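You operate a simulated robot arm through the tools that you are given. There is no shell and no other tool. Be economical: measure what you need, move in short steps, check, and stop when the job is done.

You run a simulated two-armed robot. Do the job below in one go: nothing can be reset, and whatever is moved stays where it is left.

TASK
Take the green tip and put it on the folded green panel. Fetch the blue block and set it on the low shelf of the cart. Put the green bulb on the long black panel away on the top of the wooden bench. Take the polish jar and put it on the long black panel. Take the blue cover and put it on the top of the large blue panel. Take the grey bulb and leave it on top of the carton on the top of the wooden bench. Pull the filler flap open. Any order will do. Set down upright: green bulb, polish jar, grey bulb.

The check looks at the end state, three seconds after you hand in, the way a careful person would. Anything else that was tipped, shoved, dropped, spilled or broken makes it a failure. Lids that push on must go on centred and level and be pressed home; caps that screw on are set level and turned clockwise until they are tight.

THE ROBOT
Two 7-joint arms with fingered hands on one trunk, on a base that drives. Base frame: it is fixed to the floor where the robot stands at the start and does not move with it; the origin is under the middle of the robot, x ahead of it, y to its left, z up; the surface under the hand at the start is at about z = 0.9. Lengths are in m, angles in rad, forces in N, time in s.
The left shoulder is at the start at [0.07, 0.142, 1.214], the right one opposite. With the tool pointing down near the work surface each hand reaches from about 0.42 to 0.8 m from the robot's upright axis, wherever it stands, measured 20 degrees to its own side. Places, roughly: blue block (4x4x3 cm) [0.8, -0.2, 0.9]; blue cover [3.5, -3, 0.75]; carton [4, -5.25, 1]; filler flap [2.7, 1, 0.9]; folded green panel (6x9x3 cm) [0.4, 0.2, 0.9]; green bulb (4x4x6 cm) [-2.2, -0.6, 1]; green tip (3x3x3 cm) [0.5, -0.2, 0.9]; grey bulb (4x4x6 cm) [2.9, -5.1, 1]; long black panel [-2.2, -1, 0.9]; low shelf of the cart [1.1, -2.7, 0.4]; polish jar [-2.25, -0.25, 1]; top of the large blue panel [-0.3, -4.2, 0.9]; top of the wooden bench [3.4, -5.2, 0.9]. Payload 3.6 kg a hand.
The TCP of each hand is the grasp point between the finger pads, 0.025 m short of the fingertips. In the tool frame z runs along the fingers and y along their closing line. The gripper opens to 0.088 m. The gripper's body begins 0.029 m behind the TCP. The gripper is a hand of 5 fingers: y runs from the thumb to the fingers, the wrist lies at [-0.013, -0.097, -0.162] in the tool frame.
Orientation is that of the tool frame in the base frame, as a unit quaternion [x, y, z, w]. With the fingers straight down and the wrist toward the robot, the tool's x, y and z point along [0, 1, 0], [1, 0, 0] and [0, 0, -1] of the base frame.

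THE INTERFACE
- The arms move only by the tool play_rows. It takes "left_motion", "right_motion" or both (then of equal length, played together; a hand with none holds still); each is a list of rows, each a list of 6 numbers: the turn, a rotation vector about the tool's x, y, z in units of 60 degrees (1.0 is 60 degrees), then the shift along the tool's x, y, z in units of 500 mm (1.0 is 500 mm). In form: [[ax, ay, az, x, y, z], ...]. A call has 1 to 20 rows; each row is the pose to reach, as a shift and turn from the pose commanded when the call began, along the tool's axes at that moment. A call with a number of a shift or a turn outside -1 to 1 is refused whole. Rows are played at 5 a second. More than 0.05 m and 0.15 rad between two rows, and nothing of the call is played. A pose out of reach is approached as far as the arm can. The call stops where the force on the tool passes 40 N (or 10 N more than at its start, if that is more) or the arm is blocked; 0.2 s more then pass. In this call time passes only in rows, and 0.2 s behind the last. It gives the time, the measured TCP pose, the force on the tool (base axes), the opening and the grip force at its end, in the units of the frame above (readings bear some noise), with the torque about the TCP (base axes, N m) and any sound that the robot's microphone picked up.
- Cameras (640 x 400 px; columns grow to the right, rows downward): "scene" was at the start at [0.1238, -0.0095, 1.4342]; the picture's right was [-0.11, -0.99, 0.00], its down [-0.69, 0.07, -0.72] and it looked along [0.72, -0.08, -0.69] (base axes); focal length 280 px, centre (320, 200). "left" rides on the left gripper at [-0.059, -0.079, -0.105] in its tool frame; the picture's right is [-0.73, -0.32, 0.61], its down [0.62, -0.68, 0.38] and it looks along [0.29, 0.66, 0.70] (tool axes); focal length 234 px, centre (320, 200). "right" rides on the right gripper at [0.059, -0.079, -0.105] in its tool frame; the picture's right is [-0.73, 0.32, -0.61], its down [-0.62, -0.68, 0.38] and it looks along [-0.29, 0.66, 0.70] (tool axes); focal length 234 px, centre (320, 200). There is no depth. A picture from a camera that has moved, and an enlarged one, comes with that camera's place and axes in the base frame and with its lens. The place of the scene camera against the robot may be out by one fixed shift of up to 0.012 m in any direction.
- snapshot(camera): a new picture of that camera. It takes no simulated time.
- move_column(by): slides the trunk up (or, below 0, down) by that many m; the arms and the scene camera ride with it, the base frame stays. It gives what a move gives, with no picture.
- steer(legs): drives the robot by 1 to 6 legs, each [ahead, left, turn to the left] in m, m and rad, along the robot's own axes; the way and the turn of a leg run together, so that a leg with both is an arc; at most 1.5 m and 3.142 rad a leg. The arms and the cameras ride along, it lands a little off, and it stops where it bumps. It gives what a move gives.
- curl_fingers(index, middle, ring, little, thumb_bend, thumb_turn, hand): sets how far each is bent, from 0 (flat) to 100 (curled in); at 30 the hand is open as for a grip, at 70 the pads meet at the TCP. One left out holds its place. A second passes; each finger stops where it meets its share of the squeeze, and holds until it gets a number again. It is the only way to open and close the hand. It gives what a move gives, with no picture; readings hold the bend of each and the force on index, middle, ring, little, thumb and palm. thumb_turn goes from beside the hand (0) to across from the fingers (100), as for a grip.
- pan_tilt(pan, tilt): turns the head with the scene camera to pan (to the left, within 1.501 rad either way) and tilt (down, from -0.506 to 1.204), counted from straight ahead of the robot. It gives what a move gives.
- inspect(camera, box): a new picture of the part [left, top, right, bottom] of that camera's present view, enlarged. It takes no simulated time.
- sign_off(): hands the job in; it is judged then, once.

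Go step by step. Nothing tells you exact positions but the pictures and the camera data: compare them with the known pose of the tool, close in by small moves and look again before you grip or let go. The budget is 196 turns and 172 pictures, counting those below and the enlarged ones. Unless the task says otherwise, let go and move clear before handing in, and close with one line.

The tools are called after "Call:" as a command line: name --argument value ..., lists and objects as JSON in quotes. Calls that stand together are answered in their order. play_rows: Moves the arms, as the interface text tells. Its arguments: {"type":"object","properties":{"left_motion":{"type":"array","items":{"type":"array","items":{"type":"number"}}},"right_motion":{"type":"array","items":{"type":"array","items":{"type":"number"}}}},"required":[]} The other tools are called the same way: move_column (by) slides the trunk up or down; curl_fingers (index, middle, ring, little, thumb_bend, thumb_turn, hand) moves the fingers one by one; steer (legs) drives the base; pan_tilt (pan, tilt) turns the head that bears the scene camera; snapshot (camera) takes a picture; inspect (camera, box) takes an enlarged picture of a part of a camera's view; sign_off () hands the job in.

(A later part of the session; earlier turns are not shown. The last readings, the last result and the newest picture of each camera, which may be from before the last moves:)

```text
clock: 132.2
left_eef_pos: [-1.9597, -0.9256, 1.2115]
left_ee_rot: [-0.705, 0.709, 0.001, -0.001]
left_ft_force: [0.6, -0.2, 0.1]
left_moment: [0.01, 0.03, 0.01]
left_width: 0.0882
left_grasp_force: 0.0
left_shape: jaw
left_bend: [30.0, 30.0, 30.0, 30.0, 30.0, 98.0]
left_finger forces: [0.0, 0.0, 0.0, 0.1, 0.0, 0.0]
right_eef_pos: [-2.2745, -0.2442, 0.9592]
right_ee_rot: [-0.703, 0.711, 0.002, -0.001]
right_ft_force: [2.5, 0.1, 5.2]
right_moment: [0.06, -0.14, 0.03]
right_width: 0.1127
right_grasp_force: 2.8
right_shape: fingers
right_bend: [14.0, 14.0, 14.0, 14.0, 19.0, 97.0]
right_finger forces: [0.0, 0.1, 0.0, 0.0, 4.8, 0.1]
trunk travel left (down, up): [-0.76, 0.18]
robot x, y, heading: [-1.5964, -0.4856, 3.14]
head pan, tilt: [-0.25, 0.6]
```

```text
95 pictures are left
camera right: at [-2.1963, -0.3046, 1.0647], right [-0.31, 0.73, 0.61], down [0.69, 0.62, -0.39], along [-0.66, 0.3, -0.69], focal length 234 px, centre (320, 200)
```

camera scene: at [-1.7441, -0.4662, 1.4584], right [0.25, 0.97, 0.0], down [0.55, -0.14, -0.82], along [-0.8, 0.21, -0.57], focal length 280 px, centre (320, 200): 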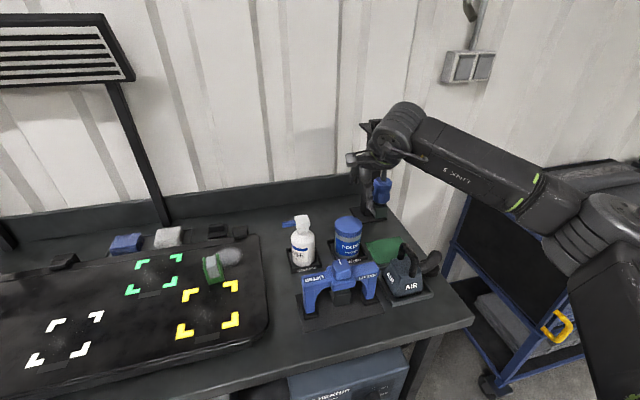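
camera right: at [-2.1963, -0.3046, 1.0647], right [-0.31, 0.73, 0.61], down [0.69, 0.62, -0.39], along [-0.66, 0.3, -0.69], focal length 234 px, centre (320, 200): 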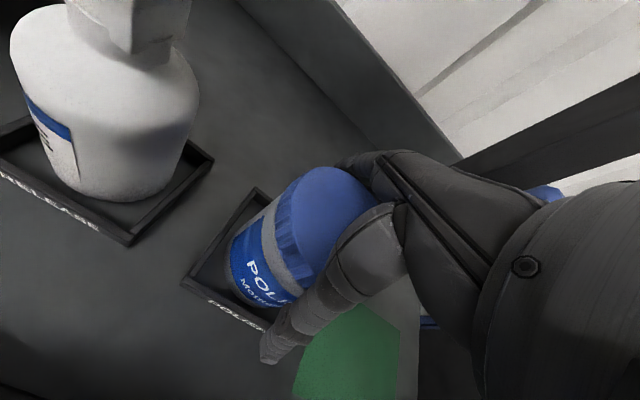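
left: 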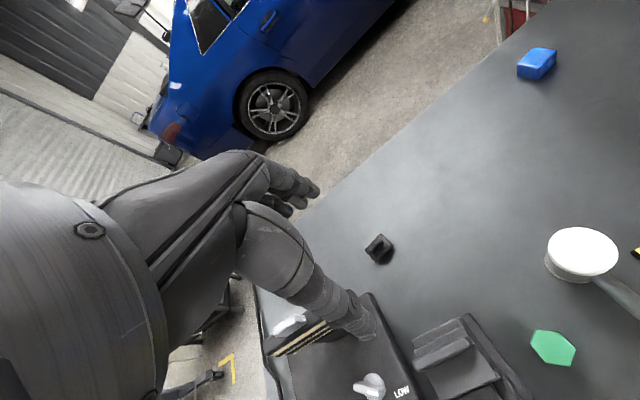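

Around the jar now with a light thumb touch. Closing.

Call:
curl_fingers --hand "right" --index 70 --middle 70 --ring 70 --thumb_bend 70

Call:
snapshot --camera "right"

Call:
inspect --camera "scene" --box '[300, 150, 420, 270]'

```text
clock: 133.2
left_eef_pos: [-1.9593, -0.9259, 1.2095]
left_ee_rot: [-0.705, 0.709, 0.002, -0.001]
left_ft_force: [0.2, -0.8, -0.9]
left_moment: [-0.01, -0.03, -0.02]
left_width: 0.0877
left_grasp_force: 0.0
left_shape: jaw
left_bend: [30.0, 30.0, 30.0, 30.0, 30.0, 98.0]
left_finger forces: [0.0, 0.0, 0.0, 0.1, 0.0, 0.0]
right_eef_pos: [-2.2734, -0.2462, 0.9615]
right_ee_rot: [-0.704, 0.711, 0.002, -0.001]
right_ft_force: [-2.5, -0.7, 18.5]
right_moment: [0.19, 0.89, 0.14]
right_width: 0.0767
right_grasp_force: 38.7
right_shape: fingers
right_bend: [20.0, 43.0, 51.0, 14.0, 59.0, 94.0]
right_finger forces: [22.7, 10.3, 7.6, 0.1, 38.1, 0.0]
trunk travel left (down, up): [-0.76, 0.18]
robot x, y, heading: [-1.6026, -0.4871, 3.139]
head pan, tilt: [-0.25, 0.6]
```

```text
94 pictures are left
camera right: at [-2.1963, -0.3053, 1.0655], right [-0.31, 0.73, 0.61], down [0.69, 0.62, -0.39], along [-0.66, 0.3, -0.69], focal length 234 px, centre (320, 200)
```

right: 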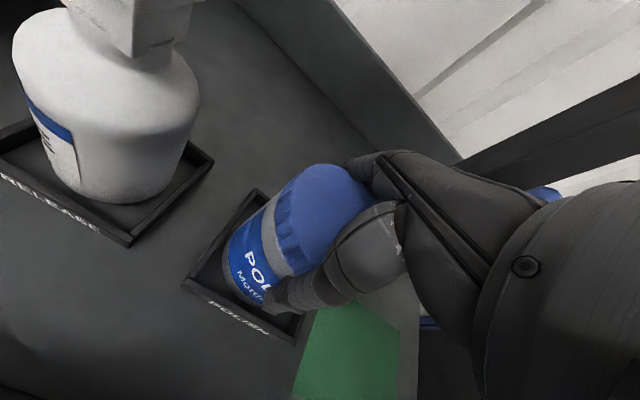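

```text
3.33 times, centred on (360, 210) of scene
camera zoom: at [-1.7407, -0.4678, 1.4589], right [0.25, 0.97, 0.0], down [0.54, -0.14, -0.83], along [-0.8, 0.21, -0.56], focal length 933 px, centre (187, 167)
```

zoom: 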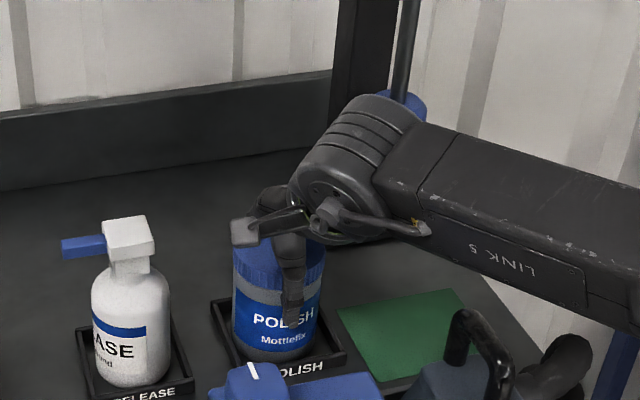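

The grip is firm at 38 N. I'll test with a small lift.

Call:
play_rows --right_motion '[[0, 0, 0, 0, 0, -0.02], [0, 0, 0, 0, 0, -0.05], [0, 0, 0, 0, 0, -0.09]]'

Call:
inspect --camera "scene" --box '[300, 140, 420, 260]'

Call:
snapshot --camera "right"

```text
clock: 134.0
left_eef_pos: [-1.9629, -0.9247, 1.2105]
left_ee_rot: [-0.705, 0.71, 0.0, 0.001]
left_ft_force: [0.7, 0.0, 0.2]
left_moment: [-0.01, -0.01, 0.02]
left_width: 0.0879
left_grasp_force: 0.0
left_shape: jaw
left_bend: [30.0, 30.0, 30.0, 30.0, 30.0, 98.0]
left_finger forces: [0.0, 0.0, 0.0, 0.1, 0.0, 0.0]
right_eef_pos: [-2.2786, -0.243, 1.0018]
right_ee_rot: [-0.703, 0.711, 0.0, 0.001]
right_ft_force: [1.0, 0.1, -4.6]
right_moment: [-0.01, 0.0, -0.03]
right_width: 0.0753
right_grasp_force: 33.1
right_shape: fingers
right_bend: [21.0, 44.0, 53.0, 14.0, 59.0, 94.0]
right_finger forces: [16.0, 8.7, 7.7, 0.1, 34.1, 0.0]
trunk travel left (down, up): [-0.76, 0.18]
robot x, y, heading: [-1.6015, -0.4846, 3.137]
head pan, tilt: [-0.25, 0.6]
```

```text
3.33 times, centred on (360, 200) of scene
camera zoom: at [-1.7442, -0.4663, 1.4583], right [0.25, 0.97, 0.0], down [0.55, -0.14, -0.82], along [-0.8, 0.21, -0.57], focal length 933 px, centre (187, 200)
```

zoom: 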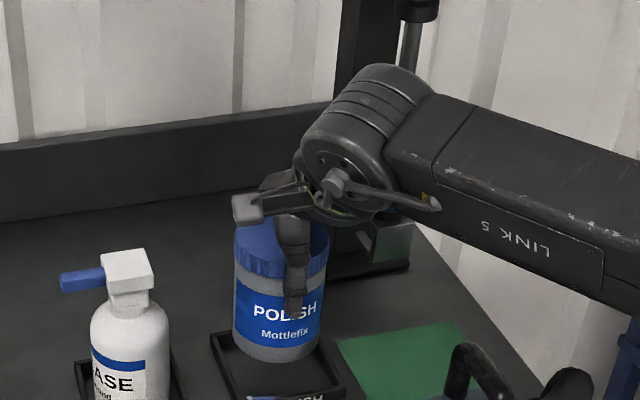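

```text
91 pictures are left
camera right: at [-2.2, -0.3035, 1.1073], right [-0.32, 0.73, 0.61], down [0.69, 0.62, -0.38], along [-0.65, 0.3, -0.7], focal length 234 px, centre (320, 200)
```

right: 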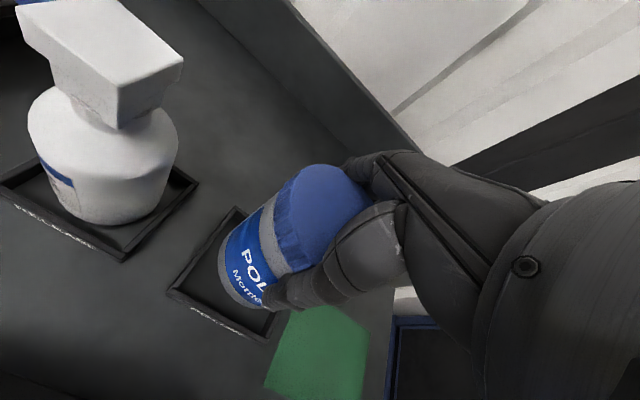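

The jar is up and level. I'll raise it clear, draw it back, and strafe left to the black panel.

Call:
play_rows --right_motion '[[0, 0, 0, 0, 0, -0.08], [0, 0, 0, 0, 0, -0.16], [0, 0, 0, 0, 0, -0.24], [0, 0, 0, 0, 0, -0.33], [0, 0, 0, 0, -0.07, -0.34], [0, 0, 0, 0, -0.14, -0.34], [0, 0, 0, 0, -0.2, -0.34]]'

Call:
steer --legs '[[0, 0.74, 0]]'

Call:
pan_tilt --pan -0.1 --tilt 0.7

Call:
snapshot --camera "scene"

Call:
snapshot --camera "right"

```text
clock: 135.6
left_eef_pos: [-1.9612, -0.9263, 1.2109]
left_ee_rot: [-0.705, 0.709, 0.001, 0.0]
left_ft_force: [1.3, 0.1, 0.1]
left_moment: [0.01, -0.03, 0.02]
left_width: 0.0877
left_grasp_force: 0.1
left_shape: jaw
left_bend: [30.0, 30.0, 30.0, 30.0, 30.0, 98.0]
left_finger forces: [0.0, 0.1, 0.0, 0.0, 0.1, 0.0]
right_eef_pos: [-2.1753, -0.2424, 1.1744]
right_ee_rot: [-0.703, 0.711, 0.0, 0.0]
right_ft_force: [0.9, 0.7, -4.3]
right_moment: [0.02, -0.01, 0.0]
right_width: 0.0747
right_grasp_force: 32.9
right_shape: fingers
right_bend: [21.0, 45.0, 54.0, 14.0, 59.0, 94.0]
right_finger forces: [15.7, 8.8, 8.0, 0.0, 32.8, 0.1]
trunk travel left (down, up): [-0.76, 0.18]
robot x, y, heading: [-1.5963, -0.4858, 3.133]
head pan, tilt: [-0.25, 0.6]
```

```text
clock: 139.7
left_eef_pos: [-1.9794, -1.674, 1.2104]
left_ee_rot: [-0.699, 0.715, 0.0, -0.001]
left_ft_force: [-0.1, 0.4, -0.3]
left_moment: [0.0, -0.01, 0.0]
left_width: 0.088
left_grasp_force: 0.1
left_shape: jaw
left_bend: [30.0, 30.0, 30.0, 30.0, 30.0, 98.0]
left_finger forces: [0.0, 0.1, 0.0, 0.1, 0.0, 0.0]
right_eef_pos: [-2.1838, -0.9881, 1.1725]
right_ee_rot: [-0.698, 0.716, -0.001, -0.001]
right_ft_force: [-0.1, 0.3, -4.1]
right_moment: [0.02, 0.0, 0.02]
right_width: 0.0746
right_grasp_force: 32.9
right_shape: fingers
right_bend: [21.0, 45.0, 54.0, 14.0, 59.0, 94.0]
right_finger forces: [15.7, 8.8, 7.9, 0.1, 32.5, 0.0]
trunk travel left (down, up): [-0.76, 0.18]
robot x, y, heading: [-1.6081, -1.2452, 3.121]
head pan, tilt: [-0.25, 0.6]
```

```text
clock: 140.4
left_eef_pos: [-1.9791, -1.6738, 1.21]
left_ee_rot: [-0.699, 0.715, 0.0, 0.0]
left_ft_force: [-0.2, -0.6, 0.8]
left_moment: [0.0, 0.0, 0.02]
left_width: 0.0882
left_grasp_force: 0.1
left_shape: jaw
left_bend: [30.0, 30.0, 30.0, 30.0, 30.0, 98.0]
left_finger forces: [0.0, 0.0, 0.1, 0.1, 0.0, 0.0]
right_eef_pos: [-2.1846, -0.9883, 1.1728]
right_ee_rot: [-0.698, 0.716, 0.0, 0.0]
right_ft_force: [-0.2, -0.2, -4.3]
right_moment: [0.04, 0.0, 0.02]
right_width: 0.0745
right_grasp_force: 32.5
right_shape: fingers
right_bend: [21.0, 45.0, 54.0, 14.0, 59.0, 94.0]
right_finger forces: [15.7, 8.7, 7.9, 0.1, 32.4, 0.0]
trunk travel left (down, up): [-0.76, 0.18]
robot x, y, heading: [-1.6083, -1.2432, 3.12]
head pan, tilt: [-0.099, 0.7]
```

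```text
90 pictures are left
camera scene: at [-1.7534, -1.2321, 1.4497], right [0.12, 0.99, 0.0], down [0.64, -0.08, -0.76], along [-0.76, 0.09, -0.64], focal length 280 px, centre (320, 200)
```

scene: 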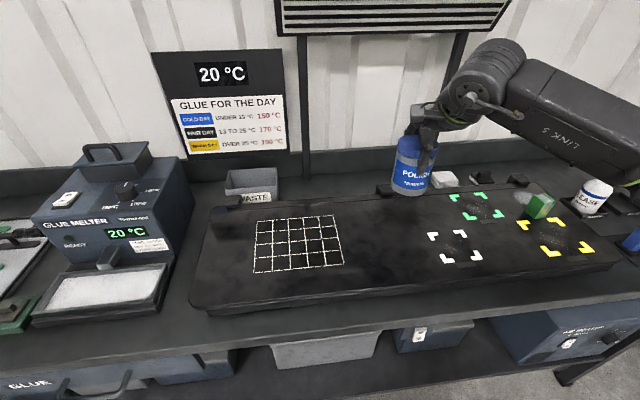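

```text
89 pictures are left
camera right: at [-2.1068, -1.0503, 1.2782], right [-0.3, 0.73, 0.61], down [0.7, 0.6, -0.38], along [-0.65, 0.31, -0.7], focal length 234 px, centre (320, 200)
```

right: 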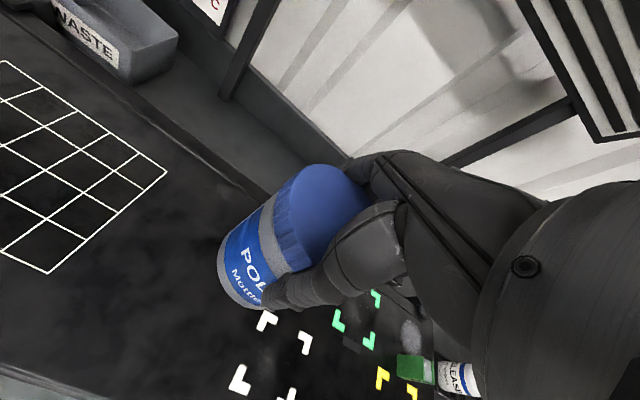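

The jar hangs over a free area of the black panel at about [-2.185, -0.988]. Lowering.

Call:
play_rows --right_motion '[[0, 0, 0, 0, 0, 0.09], [0, 0, 0, 0, 0, 0.18], [0, 0, 0, 0, 0, 0.27], [0, 0, 0, 0, 0, 0.34]]'

Call:
snapshot --camera "scene"

```text
clock: 141.4
left_eef_pos: [-1.972, -1.676, 1.2112]
left_ee_rot: [-0.699, 0.715, 0.002, -0.001]
left_ft_force: [0.4, 0.4, 0.1]
left_moment: [0.01, 0.07, 0.01]
left_width: 0.0879
left_grasp_force: 0.1
left_shape: jaw
left_bend: [30.0, 30.0, 30.0, 30.0, 30.0, 98.0]
left_finger forces: [0.0, 0.0, 0.1, 0.0, 0.1, 0.2]
right_eef_pos: [-2.1792, -0.9886, 1.0116]
right_ee_rot: [-0.697, 0.717, 0.005, -0.004]
right_ft_force: [-4.1, 1.9, 17.3]
right_moment: [0.32, 1.04, -0.02]
right_width: 0.0756
right_grasp_force: 39.3
right_shape: fingers
right_bend: [20.0, 43.0, 53.0, 14.0, 58.0, 93.0]
right_finger forces: [22.7, 11.1, 10.1, 0.0, 34.0, 0.0]
trunk travel left (down, up): [-0.76, 0.18]
robot x, y, heading: [-1.6078, -1.2402, 3.121]
head pan, tilt: [-0.099, 0.7]
```

```text
88 pictures are left
camera scene: at [-1.7459, -1.2341, 1.4511], right [0.12, 0.99, 0.0], down [0.64, -0.08, -0.77], along [-0.76, 0.09, -0.64], focal length 280 px, centre (320, 200)
```

scene: 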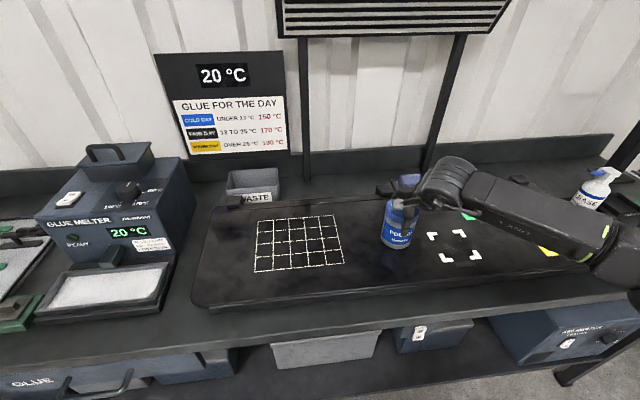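

Contact at z 1.01. I'll ease off 4 mm and open wide.

Call:
play_rows --right_motion '[[0, 0, 0, 0, 0, -0.01]]'

Call:
curl_fingers --hand "right" --index 12 --middle 14 --ring 14 --thumb_bend 18

Call:
inspect --camera "scene" --box '[340, 150, 470, 270]'

```text
clock: 141.8
left_eef_pos: [-1.9769, -1.674, 1.2105]
left_ee_rot: [-0.699, 0.715, 0.002, -0.001]
left_ft_force: [0.5, 0.1, 0.8]
left_moment: [0.0, -0.02, 0.0]
left_width: 0.0878
left_grasp_force: 0.1
left_shape: jaw
left_bend: [30.0, 30.0, 30.0, 30.0, 30.0, 98.0]
left_finger forces: [0.0, 0.0, 0.0, 0.1, 0.0, 0.1]
right_eef_pos: [-2.1815, -0.9882, 1.0119]
right_ee_rot: [-0.699, 0.716, 0.001, -0.001]
right_ft_force: [-1.7, 2.1, 15.8]
right_moment: [0.25, 0.82, -0.04]
right_width: 0.0758
right_grasp_force: 37.1
right_shape: fingers
right_bend: [20.0, 43.0, 53.0, 14.0, 58.0, 93.0]
right_finger forces: [21.0, 10.4, 9.6, 0.0, 33.5, 0.1]
trunk travel left (down, up): [-0.76, 0.18]
robot x, y, heading: [-1.613, -1.2397, 3.118]
head pan, tilt: [-0.099, 0.7]
```

```text
clock: 142.8
left_eef_pos: [-1.9785, -1.6735, 1.2102]
left_ee_rot: [-0.699, 0.715, 0.0, 0.0]
left_ft_force: [-0.3, 0.6, -0.7]
left_moment: [0.01, -0.01, 0.01]
left_width: 0.0875
left_grasp_force: 0.1
left_shape: jaw
left_bend: [30.0, 30.0, 30.0, 30.0, 30.0, 98.0]
left_finger forces: [0.0, 0.1, 0.0, 0.1, 0.0, 0.0]
right_eef_pos: [-2.1829, -0.9868, 1.0097]
right_ee_rot: [-0.697, 0.717, 0.0, 0.0]
right_ft_force: [0.0, 0.1, -0.1]
right_moment: [-0.02, 0.03, 0.01]
right_width: 0.1138
right_grasp_force: 0.0
right_shape: fingers
right_bend: [12.0, 14.0, 14.0, 14.0, 18.0, 97.0]
right_finger forces: [0.0, 0.0, 0.0, 0.1, 0.1, 0.0]
trunk travel left (down, up): [-0.76, 0.18]
robot x, y, heading: [-1.608, -1.2455, 3.117]
head pan, tilt: [-0.099, 0.7]
```

```text
3.33 times, centred on (405, 210) of scene
camera zoom: at [-1.7529, -1.2322, 1.4497], right [0.12, 0.99, 0.0], down [0.64, -0.08, -0.76], along [-0.76, 0.09, -0.64], focal length 933 px, centre (37, 167)
```

zoom: 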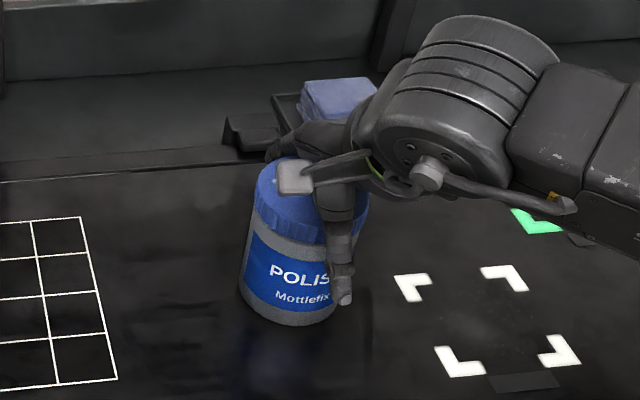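

The jar stands upright on the panel. I'll raise the hand straight up.

Call:
play_rows --right_motion '[[0, 0, 0, 0, 0, -0.05], [0, 0, 0, 0, 0, -0.13], [0, 0, 0, 0, 0, -0.22], [0, 0, 0, 0, 0, -0.3]]'

Call:
curl_fingers --hand "right" --index 30 --middle 30 --ring 30 --little 30 --thumb_bend 30

Call:
inspect --camera "scene" --box '[330, 130, 640, 300]'

```text
clock: 143.8
left_eef_pos: [-1.9792, -1.6738, 1.2093]
left_ee_rot: [-0.7, 0.715, 0.001, -0.001]
left_ft_force: [0.1, 0.4, -0.3]
left_moment: [-0.02, -0.01, 0.0]
left_width: 0.0879
left_grasp_force: 0.2
left_shape: jaw
left_bend: [30.0, 30.0, 30.0, 30.0, 30.0, 98.0]
left_finger forces: [0.0, 0.0, 0.1, 0.1, 0.0, 0.0]
right_eef_pos: [-2.1812, -0.9893, 1.1604]
right_ee_rot: [-0.698, 0.716, 0.0, 0.0]
right_ft_force: [0.3, 0.3, 0.2]
right_moment: [-0.02, 0.01, 0.0]
right_width: 0.1136
right_grasp_force: 0.1
right_shape: fingers
right_bend: [12.0, 14.0, 14.0, 14.0, 18.0, 97.0]
right_finger forces: [0.0, 0.1, 0.0, 0.0, 0.1, 0.0]
trunk travel left (down, up): [-0.76, 0.18]
robot x, y, heading: [-1.6101, -1.2401, 3.122]
head pan, tilt: [-0.099, 0.7]
```

```text
clock: 144.8
left_eef_pos: [-1.9782, -1.6736, 1.2106]
left_ee_rot: [-0.699, 0.715, 0.0, 0.0]
left_ft_force: [0.3, -0.9, 0.0]
left_moment: [-0.03, 0.0, -0.01]
left_width: 0.0879
left_grasp_force: 0.0
left_shape: jaw
left_bend: [30.0, 30.0, 30.0, 30.0, 30.0, 98.0]
left_finger forces: [0.0, 0.0, 0.1, 0.0, 0.0, 0.1]
right_eef_pos: [-2.1825, -0.9888, 1.1583]
right_ee_rot: [-0.698, 0.716, 0.0, 0.0]
right_ft_force: [0.6, 0.7, 0.4]
right_moment: [0.02, 0.0, 0.0]
right_width: 0.0854
right_grasp_force: 0.1
right_shape: fingers
right_bend: [30.0, 30.0, 30.0, 30.0, 30.0, 97.0]
right_finger forces: [0.0, 0.0, 0.1, 0.0, 0.1, 0.0]
trunk travel left (down, up): [-0.76, 0.18]
robot x, y, heading: [-1.6091, -1.2413, 3.121]
head pan, tilt: [-0.099, 0.7]
```

```text
2.06 times, centred on (485, 215) of scene
camera zoom: at [-1.7526, -1.2321, 1.4498], right [0.12, 0.99, 0.0], down [0.64, -0.08, -0.76], along [-0.76, 0.09, -0.64], focal length 578 px, centre (-21, 169)
```

zoom: 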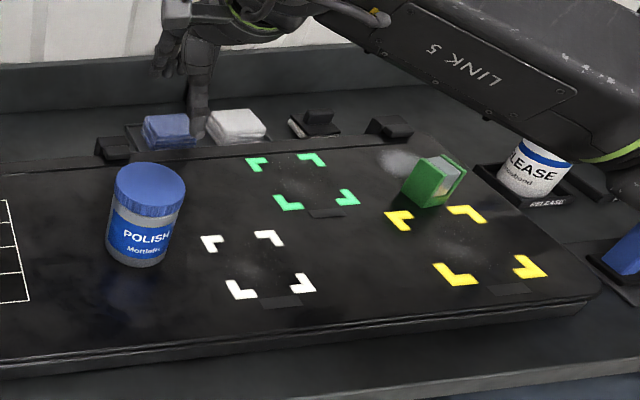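

The jar is set. Next is the green bulb, a green box at about [-2.19, -0.61]; I'll strafe right 0.38 to bring the right hand over it.

Call:
steer --legs '[[0, -0.38, 0.015]]'

Call:
snapshot --camera "scene"

Call:
snapshot --camera "right"

```text
clock: 147.2
left_eef_pos: [-1.9669, -1.3055, 1.2093]
left_ee_rot: [-0.706, 0.709, 0.0, 0.0]
left_ft_force: [-0.6, 0.0, 0.7]
left_moment: [0.01, -0.02, -0.04]
left_width: 0.0881
left_grasp_force: 0.1
left_shape: jaw
left_bend: [30.0, 30.0, 30.0, 30.0, 30.0, 98.0]
left_finger forces: [0.1, 0.0, 0.0, 0.0, 0.0, 0.0]
right_eef_pos: [-2.1829, -0.6261, 1.1592]
right_ee_rot: [-0.704, 0.71, 0.0, -0.001]
right_ft_force: [0.7, -0.1, -0.7]
right_moment: [-0.01, 0.03, 0.02]
right_width: 0.0851
right_grasp_force: 0.0
right_shape: fingers
right_bend: [30.0, 30.0, 30.0, 30.0, 30.0, 97.0]
right_finger forces: [0.0, 0.0, 0.1, 0.0, 0.0, 0.0]
trunk travel left (down, up): [-0.76, 0.18]
robot x, y, heading: [-1.6086, -0.8668, 3.136]
head pan, tilt: [-0.099, 0.7]
```

```text
85 pictures are left
camera scene: at [-1.7482, -0.8609, 1.4498], right [0.1, 0.99, 0.0], down [0.64, -0.07, -0.76], along [-0.76, 0.08, -0.64], focal length 280 px, centre (320, 200)
```

scene: 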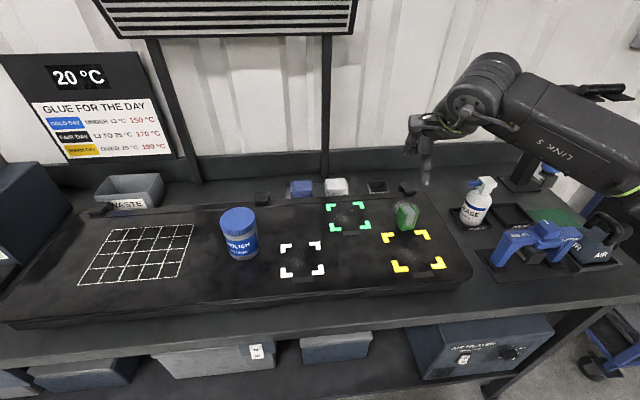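

```text
84 pictures are left
camera right: at [-2.1041, -0.6854, 1.2637], right [-0.32, 0.73, 0.61], down [0.69, 0.62, -0.38], along [-0.65, 0.3, -0.7], focal length 234 px, centre (320, 200)
```

right: 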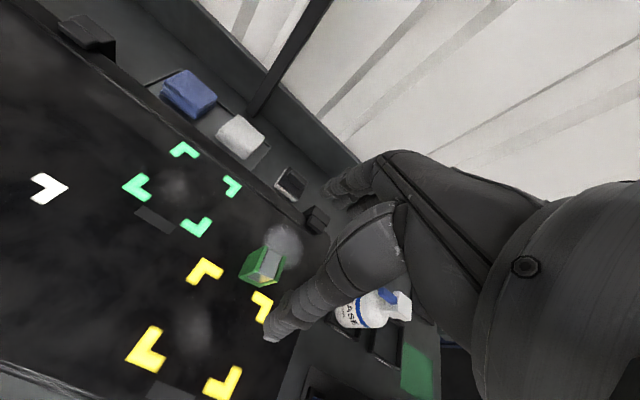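

Call:
inspect --camera "right" --box '[215, 210, 325, 300]'

Call:
inspect --camera "scene" --box '[370, 180, 450, 250]'

```text
4.44 times, centred on (270, 255) of right
camera zoom: at [-2.1041, -0.6854, 1.2637], right [-0.32, 0.73, 0.61], down [0.69, 0.62, -0.38], along [-0.65, 0.3, -0.7], focal length 1041 px, centre (542, -44)
```

zoom: 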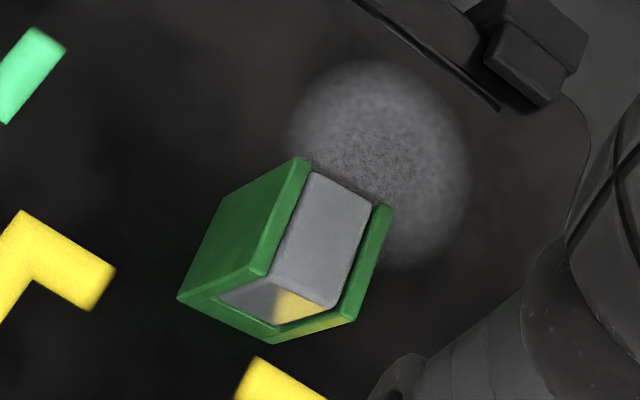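

```text
5.71 times, centred on (410, 215) of scene
camera zoom: at [-1.7482, -0.8609, 1.4498], right [0.1, 0.99, 0.0], down [0.64, -0.07, -0.76], along [-0.76, 0.08, -0.64], focal length 1600 px, centre (-194, 114)
```

zoom: 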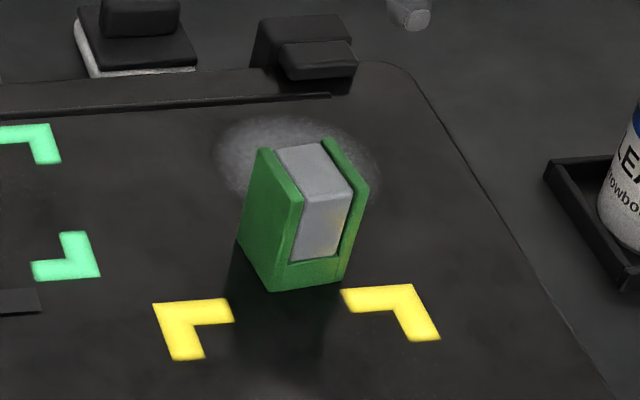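

The green bulb is upright at about [-2.21, -0.60], its top near z 1.01, turned about 11°. I'll align above it.

Call:
play_rows --right_motion '[[0, 0, -0.06, -0.018, 0.019, 0.06], [0, 0, -0.12, -0.036, 0.038, 0.12], [0, 0, -0.18, -0.054, 0.057, 0.19]]'

Call:
inspect --camera "right" --box '[200, 160, 420, 340]'

Call:
inspect --camera "scene" --box '[370, 110, 490, 240]'

```text
clock: 147.9
left_eef_pos: [-1.9686, -1.3041, 1.2099]
left_ee_rot: [-0.706, 0.709, -0.001, -0.001]
left_ft_force: [0.8, -0.6, -0.4]
left_moment: [0.03, -0.02, 0.02]
left_width: 0.0879
left_grasp_force: 0.1
left_shape: jaw
left_bend: [30.0, 30.0, 30.0, 30.0, 30.0, 98.0]
left_finger forces: [0.0, 0.1, 0.0, 0.0, 0.1, 0.1]
right_eef_pos: [-2.2126, -0.5975, 1.0626]
right_ee_rot: [0.768, -0.64, 0.001, 0.0]
right_ft_force: [0.0, -0.3, 0.3]
right_moment: [0.01, 0.04, 0.03]
right_width: 0.0853
right_grasp_force: 0.0
right_shape: fingers
right_bend: [30.0, 30.0, 30.0, 30.0, 30.0, 97.0]
right_finger forces: [0.0, 0.1, 0.0, 0.0, 0.0, 0.0]
trunk travel left (down, up): [-0.76, 0.18]
robot x, y, heading: [-1.6054, -0.8658, 3.141]
head pan, tilt: [-0.099, 0.7]
```

```text
2.22 times, centred on (310, 250) of right
camera zoom: at [-2.1241, -0.6408, 1.168], right [-0.45, 0.66, 0.61], down [0.56, 0.74, -0.38], along [-0.7, 0.17, -0.7], focal length 520 px, centre (342, 89)
```

zoom: 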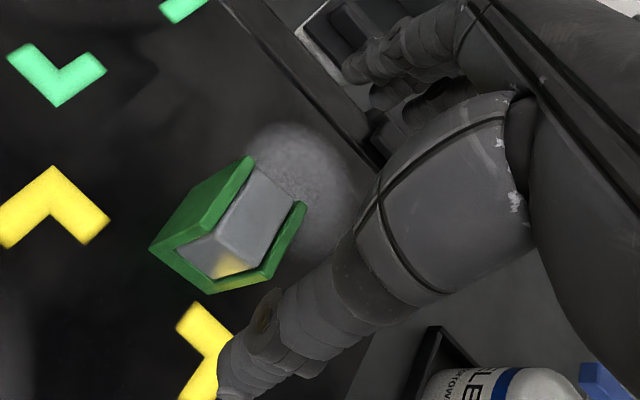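

```text
3.08 times, centred on (430, 175) of scene
camera zoom: at [-1.7489, -0.8588, 1.4498], right [0.1, 0.99, 0.0], down [0.64, -0.07, -0.76], along [-0.76, 0.08, -0.64], focal length 861 px, centre (-18, 277)
```

zoom: 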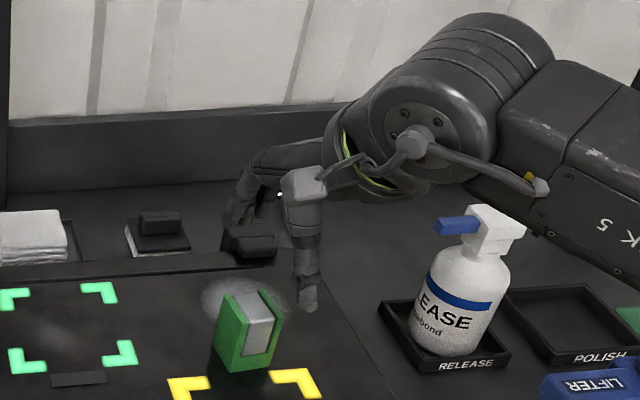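

Well aligned and centred. Descending around the bulb.

Call:
play_rows --right_motion '[[0, 0, 0, 0, 0, 0.06], [0, 0, 0, 0, 0, 0.1], [0, 0, 0, 0, 0, 0.138]]'

Call:
inspect --camera "right" --box '[200, 160, 420, 340]'

```text
clock: 148.8
left_eef_pos: [-1.9667, -1.3052, 1.2098]
left_ee_rot: [-0.704, 0.71, 0.0, -0.001]
left_ft_force: [-0.7, -0.6, 0.6]
left_moment: [-0.02, 0.0, -0.02]
left_width: 0.0877
left_grasp_force: 0.1
left_shape: jaw
left_bend: [30.0, 30.0, 30.0, 30.0, 30.0, 98.0]
left_finger forces: [0.1, 0.0, 0.0, 0.1, 0.1, 0.0]
right_eef_pos: [-2.213, -0.5978, 0.9938]
right_ee_rot: [0.768, -0.641, 0.0, 0.0]
right_ft_force: [-0.1, -0.4, 0.1]
right_moment: [0.02, -0.02, 0.0]
right_width: 0.0853
right_grasp_force: 0.2
right_shape: fingers
right_bend: [30.0, 30.0, 30.0, 30.0, 30.0, 97.0]
right_finger forces: [0.0, 0.0, 0.0, 0.0, 0.0, 0.0]
trunk travel left (down, up): [-0.76, 0.18]
robot x, y, heading: [-1.608, -0.8691, 3.14]
head pan, tilt: [-0.099, 0.7]
```

```text
2.22 times, centred on (310, 250) of right
camera zoom: at [-2.1242, -0.6424, 1.0995], right [-0.45, 0.66, 0.61], down [0.56, 0.74, -0.38], along [-0.7, 0.17, -0.7], focal length 520 px, centre (342, 89)
```

zoom: 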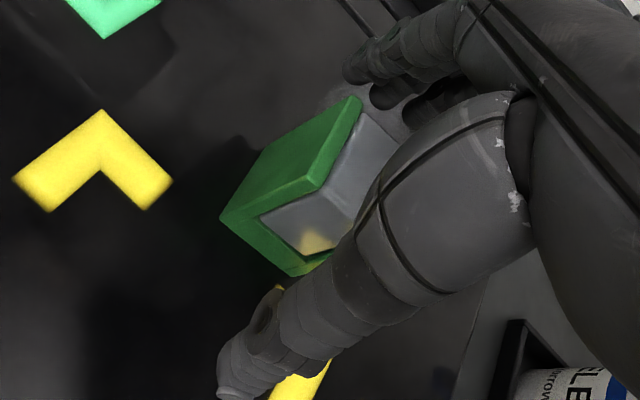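

The bulb is between thumb and fingers. Closing.

Call:
curl_fingers --hand "right" --index 70 --middle 70 --ring 62 --thumb_bend 70

Call:
inspect --camera "right" --box '[200, 160, 420, 340]'

```text
clock: 149.8
left_eef_pos: [-1.9663, -1.3053, 1.2093]
left_ee_rot: [-0.705, 0.709, 0.001, 0.0]
left_ft_force: [-0.1, 0.2, 1.1]
left_moment: [0.03, 0.0, 0.01]
left_width: 0.088
left_grasp_force: 0.0
left_shape: jaw
left_bend: [30.0, 30.0, 30.0, 30.0, 30.0, 98.0]
left_finger forces: [0.0, 0.0, 0.0, 0.0, 0.0, 0.0]
right_eef_pos: [-2.2126, -0.5972, 0.9945]
right_ee_rot: [0.768, -0.641, 0.0, 0.0]
right_ft_force: [0.4, 0.6, -0.8]
right_moment: [0.01, 0.01, 0.01]
right_width: 0.0288
right_grasp_force: 11.2
right_shape: fingers
right_bend: [60.0, 63.0, 61.0, 30.0, 55.0, 95.0]
right_finger forces: [5.8, 5.2, 0.2, 0.0, 11.2, 0.1]
trunk travel left (down, up): [-0.76, 0.18]
robot x, y, heading: [-1.6054, -0.8659, 3.138]
head pan, tilt: [-0.099, 0.7]
```

```text
2.22 times, centred on (310, 250) of right
camera zoom: at [-2.1243, -0.6423, 1.0997], right [-0.45, 0.66, 0.61], down [0.56, 0.74, -0.38], along [-0.7, 0.17, -0.7], focal length 520 px, centre (342, 89)
```

zoom: 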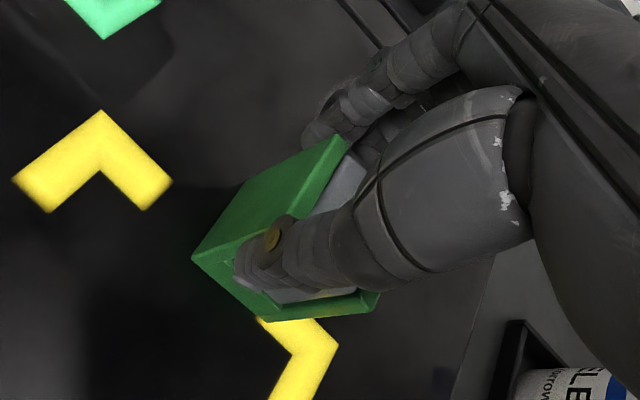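

The green bulb is gripped. I'll lift it, draw back, and drive round towards the wooden bench.

Call:
play_rows --right_motion '[[0, 0, 0, 0, 0, -0.06], [0, 0, 0, 0, 0, -0.15], [0, 0, 0, 0, 0, -0.24], [0, 0, 0.05, 0, -0.05, -0.32], [0, 0, 0.1, 0, -0.12, -0.34], [0, 0, 0.14, 0, -0.2, -0.34], [0, 0, 0.18, 0, -0.24, -0.34]]'

Call:
snapshot --camera "right"

Call:
steer --legs '[[-0.6, 0, 0], [0, 0, 1.57], [1.3, 0, 0], [1.27, 0, 0], [0, 0, 1.57]]'

Call:
pan_tilt --pan 0.0 --tilt 0.4

Call:
snapshot --camera "scene"

```text
clock: 151.3
left_eef_pos: [-1.9656, -1.3052, 1.2095]
left_ee_rot: [-0.705, 0.709, 0.001, -0.001]
left_ft_force: [1.0, -0.2, 0.4]
left_moment: [0.03, 0.01, 0.02]
left_width: 0.0876
left_grasp_force: 0.1
left_shape: jaw
left_bend: [30.0, 30.0, 30.0, 30.0, 30.0, 98.0]
left_finger forces: [0.0, 0.0, 0.0, 0.0, 0.0, 0.1]
right_eef_pos: [-2.0911, -0.5775, 1.1653]
right_ee_rot: [-0.704, 0.71, 0.001, 0.0]
right_ft_force: [-0.7, 0.4, -0.8]
right_moment: [0.0, 0.01, 0.02]
right_width: 0.0288
right_grasp_force: 10.9
right_shape: fingers
right_bend: [60.0, 63.0, 62.0, 30.0, 55.0, 95.0]
right_finger forces: [5.9, 5.1, 0.1, 0.0, 10.9, 0.0]
trunk travel left (down, up): [-0.76, 0.18]
robot x, y, heading: [-1.6049, -0.8697, 3.139]
head pan, tilt: [-0.099, 0.7]
```

```text
77 pictures are left
camera right: at [-2.0122, -0.638, 1.2699], right [-0.32, 0.73, 0.61], down [0.69, 0.62, -0.38], along [-0.66, 0.3, -0.7], focal length 234 px, centre (320, 200)
```

right: 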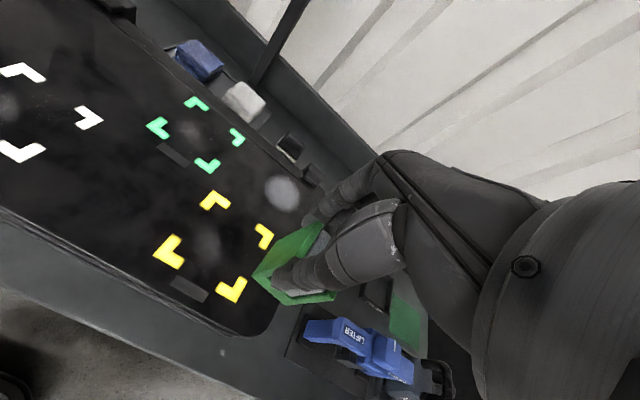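

```text
clock: 174.6
left_eef_pos: [-0.7044, -2.9789, 1.2109]
left_ee_rot: [0.697, 0.717, 0.0, 0.0]
left_ft_force: [-0.3, 0.4, -0.9]
left_moment: [-0.03, 0.03, -0.01]
left_width: 0.0879
left_grasp_force: 0.1
left_shape: jaw
left_bend: [30.0, 30.0, 30.0, 30.0, 30.0, 98.0]
left_finger forces: [0.0, 0.1, 0.0, 0.0, 0.0, 0.0]
right_eef_pos: [-0.556, -3.7036, 1.1633]
right_ee_rot: [0.698, 0.716, 0.0, 0.0]
right_ft_force: [-0.1, -0.1, -1.2]
right_moment: [0.0, 0.01, 0.0]
right_width: 0.0281
right_grasp_force: 9.9
right_shape: fingers
right_bend: [60.0, 63.0, 62.0, 30.0, 55.0, 95.0]
right_finger forces: [5.7, 4.7, 0.1, 0.0, 10.3, 0.1]
trunk travel left (down, up): [-0.76, 0.18]
robot x, y, heading: [-1.0514, -3.4296, 0.024]
head pan, tilt: [-0.099, 0.7]
```

```text
clock: 175.4
left_eef_pos: [-0.7049, -2.9809, 1.2098]
left_ee_rot: [0.698, 0.717, 0.0, 0.001]
left_ft_force: [0.0, -0.5, -0.7]
left_moment: [-0.01, 0.01, -0.02]
left_width: 0.0879
left_grasp_force: 0.1
left_shape: jaw
left_bend: [30.0, 30.0, 30.0, 30.0, 30.0, 98.0]
left_finger forces: [0.0, 0.0, 0.0, 0.0, 0.1, 0.0]
right_eef_pos: [-0.556, -3.7035, 1.1637]
right_ee_rot: [0.699, 0.715, 0.0, 0.0]
right_ft_force: [-0.7, 0.9, -0.9]
right_moment: [0.03, 0.03, -0.02]
right_width: 0.0281
right_grasp_force: 10.2
right_shape: fingers
right_bend: [60.0, 63.0, 62.0, 30.0, 55.0, 95.0]
right_finger forces: [5.7, 4.7, 0.0, 0.0, 10.5, 0.1]
trunk travel left (down, up): [-0.76, 0.18]
robot x, y, heading: [-1.0501, -3.4279, 0.03]
head pan, tilt: [0.0, 0.4]
```

```text
76 pictures are left
camera scene: at [-0.9165, -3.4259, 1.4766], right [0.03, -1.0, 0.0], down [-0.39, -0.01, -0.92], along [0.92, 0.03, -0.39], focal length 280 px, centre (320, 200)
```

scene: 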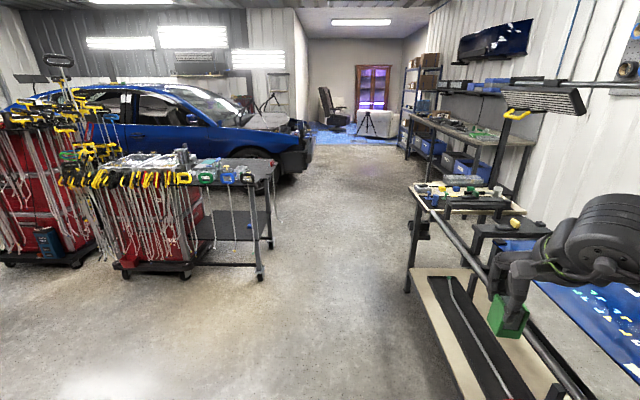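

The aisle ahead is clear between the cart and the bench. I'll drive through it and turn to face the wooden bench.

Call:
steer --legs '[[0, 0, -0.035], [1.4, 0, 0], [1.4, 0, 0], [1.1, 0, 0], [0, 0, -1.57]]'

Call:
snapshot --camera "scene"

```text
clock: 198.4
left_eef_pos: [3.2806, -3.7746, 1.2097]
left_ee_rot: [1.0, -0.008, 0.0, 0.001]
left_ft_force: [-0.5, 0.2, 0.7]
left_moment: [-0.04, -0.01, -0.04]
left_width: 0.0881
left_grasp_force: 0.0
left_shape: jaw
left_bend: [30.0, 30.0, 30.0, 30.0, 30.0, 98.0]
left_finger forces: [0.0, 0.0, 0.0, 0.0, 0.0, 0.0]
right_eef_pos: [2.5504, -3.89, 1.165]
right_ee_rot: [1.0, -0.01, 0.001, 0.0]
right_ft_force: [-1.1, 0.8, -0.3]
right_moment: [-0.01, 0.03, 0.0]
right_width: 0.0277
right_grasp_force: 10.1
right_shape: fingers
right_bend: [60.0, 64.0, 62.0, 30.0, 56.0, 95.0]
right_finger forces: [5.6, 4.6, 0.0, 0.1, 10.1, 0.0]
trunk travel left (down, up): [-0.76, 0.18]
robot x, y, heading: [2.8427, -3.4052, -1.588]
head pan, tilt: [0.0, 0.4]
```

```text
75 pictures are left
camera scene: at [2.8359, -3.5511, 1.4766], right [-1.0, 0.01, 0.0], down [0.01, 0.39, -0.92], along [-0.01, -0.92, -0.39], focal length 280 px, centre (320, 200)
```

scene: 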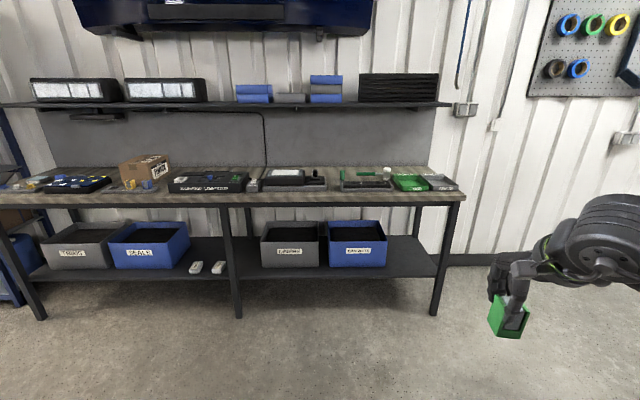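

The wooden bench is ahead, with the carton on its left half. I'll enlarge the bench top.

Call:
inspect --camera "scene" --box '[0, 130, 240, 220]'

Call:
inspect --camera "scene" --box '[230, 130, 470, 220]'

```text
2.67 times, centred on (120, 175) of scene
camera zoom: at [2.8359, -3.5511, 1.4766], right [-1.0, 0.01, 0.0], down [0.01, 0.39, -0.92], along [-0.01, -0.92, -0.39], focal length 746 px, centre (853, 267)
```

zoom: 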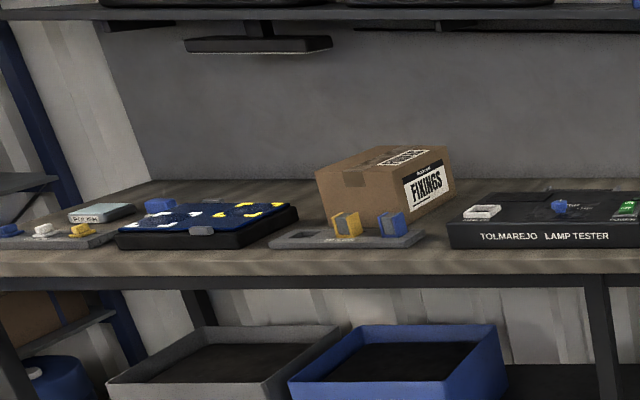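

```text
2.67 times, centred on (350, 175) of scene
camera zoom: at [2.8359, -3.5511, 1.4766], right [-1.0, 0.01, 0.0], down [0.01, 0.39, -0.92], along [-0.01, -0.92, -0.39], focal length 746 px, centre (240, 267)
```

zoom: 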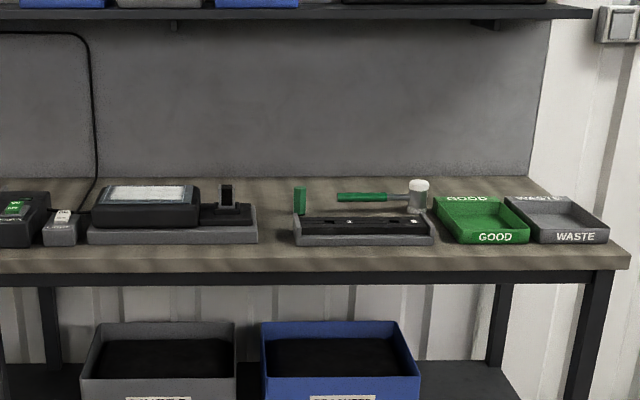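

The grey bulb seems to be the small dark upright piece on the scanner dock near [2.86, -5.1]. I'll drive up to the bench for a closer look.

Call:
steer --legs '[[1.05, 0, 0.017]]'

Call:
pan_tilt --pan 0.0 --tilt 0.7

Call:
snapshot --camera "scene"

```text
clock: 203.8
left_eef_pos: [3.2691, -4.8268, 1.2098]
left_ee_rot: [1.0, -0.005, 0.0, 0.001]
left_ft_force: [0.3, 0.4, -0.2]
left_moment: [0.0, 0.01, -0.02]
left_width: 0.0878
left_grasp_force: 0.0
left_shape: jaw
left_bend: [30.0, 30.0, 30.0, 30.0, 30.0, 98.0]
left_finger forces: [0.0, 0.0, 0.1, 0.1, 0.0, 0.0]
right_eef_pos: [2.5393, -4.9457, 1.1635]
right_ee_rot: [1.0, -0.008, 0.0, 0.001]
right_ft_force: [-0.9, -0.3, -0.1]
right_moment: [0.03, 0.03, 0.03]
right_width: 0.0279
right_grasp_force: 10.1
right_shape: fingers
right_bend: [60.0, 64.0, 62.0, 30.0, 56.0, 95.0]
right_finger forces: [5.5, 4.6, 0.1, 0.0, 10.2, 0.1]
trunk travel left (down, up): [-0.76, 0.18]
robot x, y, heading: [2.8366, -4.4641, -1.577]
head pan, tilt: [0.0, 0.4]
```

```text
clock: 204.6
left_eef_pos: [3.2682, -4.8281, 1.2098]
left_ee_rot: [1.0, -0.006, 0.0, 0.001]
left_ft_force: [-0.4, 0.1, -0.4]
left_moment: [0.01, 0.0, -0.01]
left_width: 0.088
left_grasp_force: 0.1
left_shape: jaw
left_bend: [30.0, 30.0, 30.0, 30.0, 30.0, 98.0]
left_finger forces: [0.1, 0.0, 0.0, 0.0, 0.1, 0.0]
right_eef_pos: [2.5393, -4.9472, 1.1646]
right_ee_rot: [1.0, -0.007, 0.001, 0.0]
right_ft_force: [-0.3, -0.2, -0.7]
right_moment: [0.01, 0.0, -0.01]
right_width: 0.0279
right_grasp_force: 9.9
right_shape: fingers
right_bend: [60.0, 64.0, 62.0, 30.0, 56.0, 95.0]
right_finger forces: [5.4, 4.6, 0.0, 0.1, 10.1, 0.1]
trunk travel left (down, up): [-0.76, 0.18]
robot x, y, heading: [2.8317, -4.465, -1.579]
head pan, tilt: [0.0, 0.7]
```

```text
72 pictures are left
camera scene: at [2.8239, -4.5992, 1.4498], right [-1.0, 0.01, 0.0], down [0.01, 0.64, -0.77], along [-0.01, -0.77, -0.64], focal length 280 px, centre (320, 200)
```

scene: 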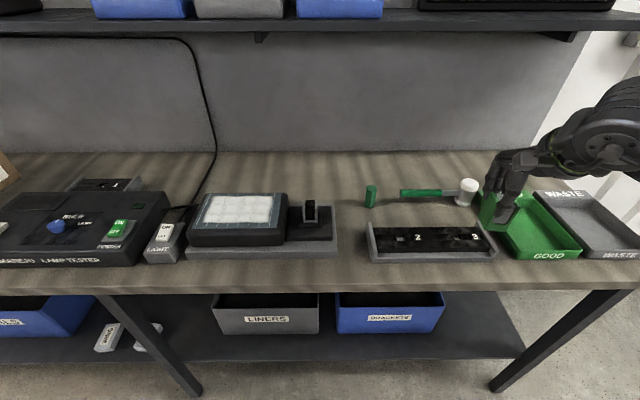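

There's free bench top behind the dock at about [2.78, -5.31]. I'll shift 0.15 left and 0.13 forward, then reach there with the green bulb.

Call:
steer --legs '[[0, 0.15, 0], [0.13, 0, 0]]'

Call:
play_rows --right_motion '[[0, 0, 0, 0.035, 0.08, 0], [0, 0, 0, 0.07, 0.16, 0], [0, 0, 0, 0.105, 0.24, 0], [0, 0, 0, 0.14, 0.32, 0.02], [0, 0, 0, 0.17, 0.4, 0.06], [0, 0, 0, 0.18, 0.45, 0.1]]'

Call:
snapshot --camera "scene"

Call:
snapshot --camera "right"

```text
clock: 206.9
left_eef_pos: [3.4194, -4.9562, 1.21]
left_ee_rot: [1.0, -0.005, 0.0, 0.001]
left_ft_force: [0.5, -0.2, 0.2]
left_moment: [-0.01, 0.02, -0.04]
left_width: 0.0879
left_grasp_force: 0.0
left_shape: jaw
left_bend: [30.0, 30.0, 30.0, 30.0, 30.0, 98.0]
left_finger forces: [0.0, 0.0, 0.1, 0.0, 0.0, 0.1]
right_eef_pos: [2.6909, -5.077, 1.1651]
right_ee_rot: [1.0, -0.007, 0.0, 0.001]
right_ft_force: [-0.3, 0.1, 0.0]
right_moment: [-0.01, -0.02, -0.01]
right_width: 0.0281
right_grasp_force: 10.2
right_shape: fingers
right_bend: [60.0, 64.0, 62.0, 30.0, 56.0, 95.0]
right_finger forces: [5.5, 4.6, 0.0, 0.0, 10.1, 0.1]
trunk travel left (down, up): [-0.76, 0.18]
robot x, y, heading: [2.9873, -4.5912, -1.579]
head pan, tilt: [0.0, 0.7]
```

```text
clock: 208.3
left_eef_pos: [3.4179, -4.9579, 1.2097]
left_ee_rot: [1.0, -0.005, 0.0, 0.0]
left_ft_force: [-0.3, -0.2, 0.6]
left_moment: [0.0, -0.01, 0.01]
left_width: 0.088
left_grasp_force: 0.1
left_shape: jaw
left_bend: [30.0, 30.0, 30.0, 30.0, 30.0, 98.0]
left_finger forces: [0.0, 0.0, 0.0, 0.0, 0.0, 0.0]
right_eef_pos: [2.7782, -5.3063, 1.1114]
right_ee_rot: [1.0, -0.007, 0.0, 0.0]
right_ft_force: [-0.2, -0.4, -0.9]
right_moment: [-0.01, 0.01, 0.03]
right_width: 0.0276
right_grasp_force: 9.8
right_shape: fingers
right_bend: [60.0, 64.0, 62.0, 30.0, 56.0, 95.0]
right_finger forces: [5.5, 4.5, 0.0, 0.0, 10.1, 0.0]
trunk travel left (down, up): [-0.76, 0.18]
robot x, y, heading: [2.9827, -4.5944, -1.583]
head pan, tilt: [0.0, 0.7]
```

```text
71 pictures are left
camera scene: at [2.9739, -4.7313, 1.4497], right [-1.0, 0.01, 0.0], down [0.01, 0.64, -0.76], along [-0.01, -0.76, -0.64], focal length 280 px, centre (320, 200)
```

scene: 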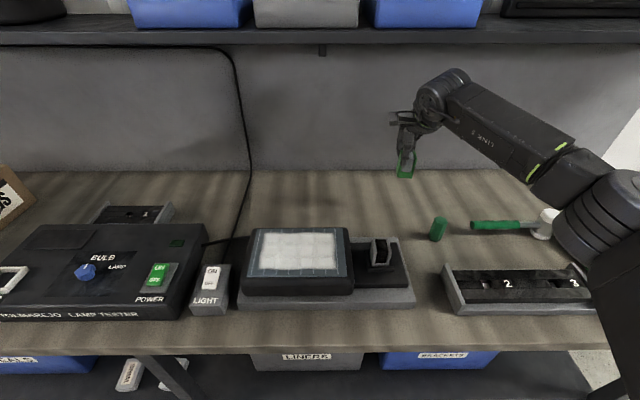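

```text
70 pictures are left
camera right: at [2.8378, -5.2284, 1.2168], right [-0.73, -0.31, 0.61], down [-0.61, 0.69, -0.38], along [-0.3, -0.65, -0.7], focal length 234 px, centre (320, 200)
```

right: 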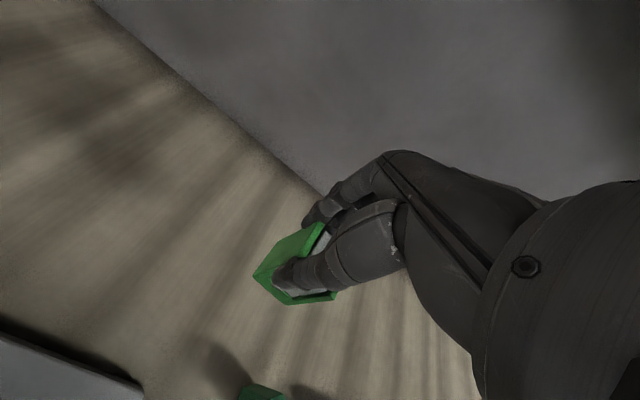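

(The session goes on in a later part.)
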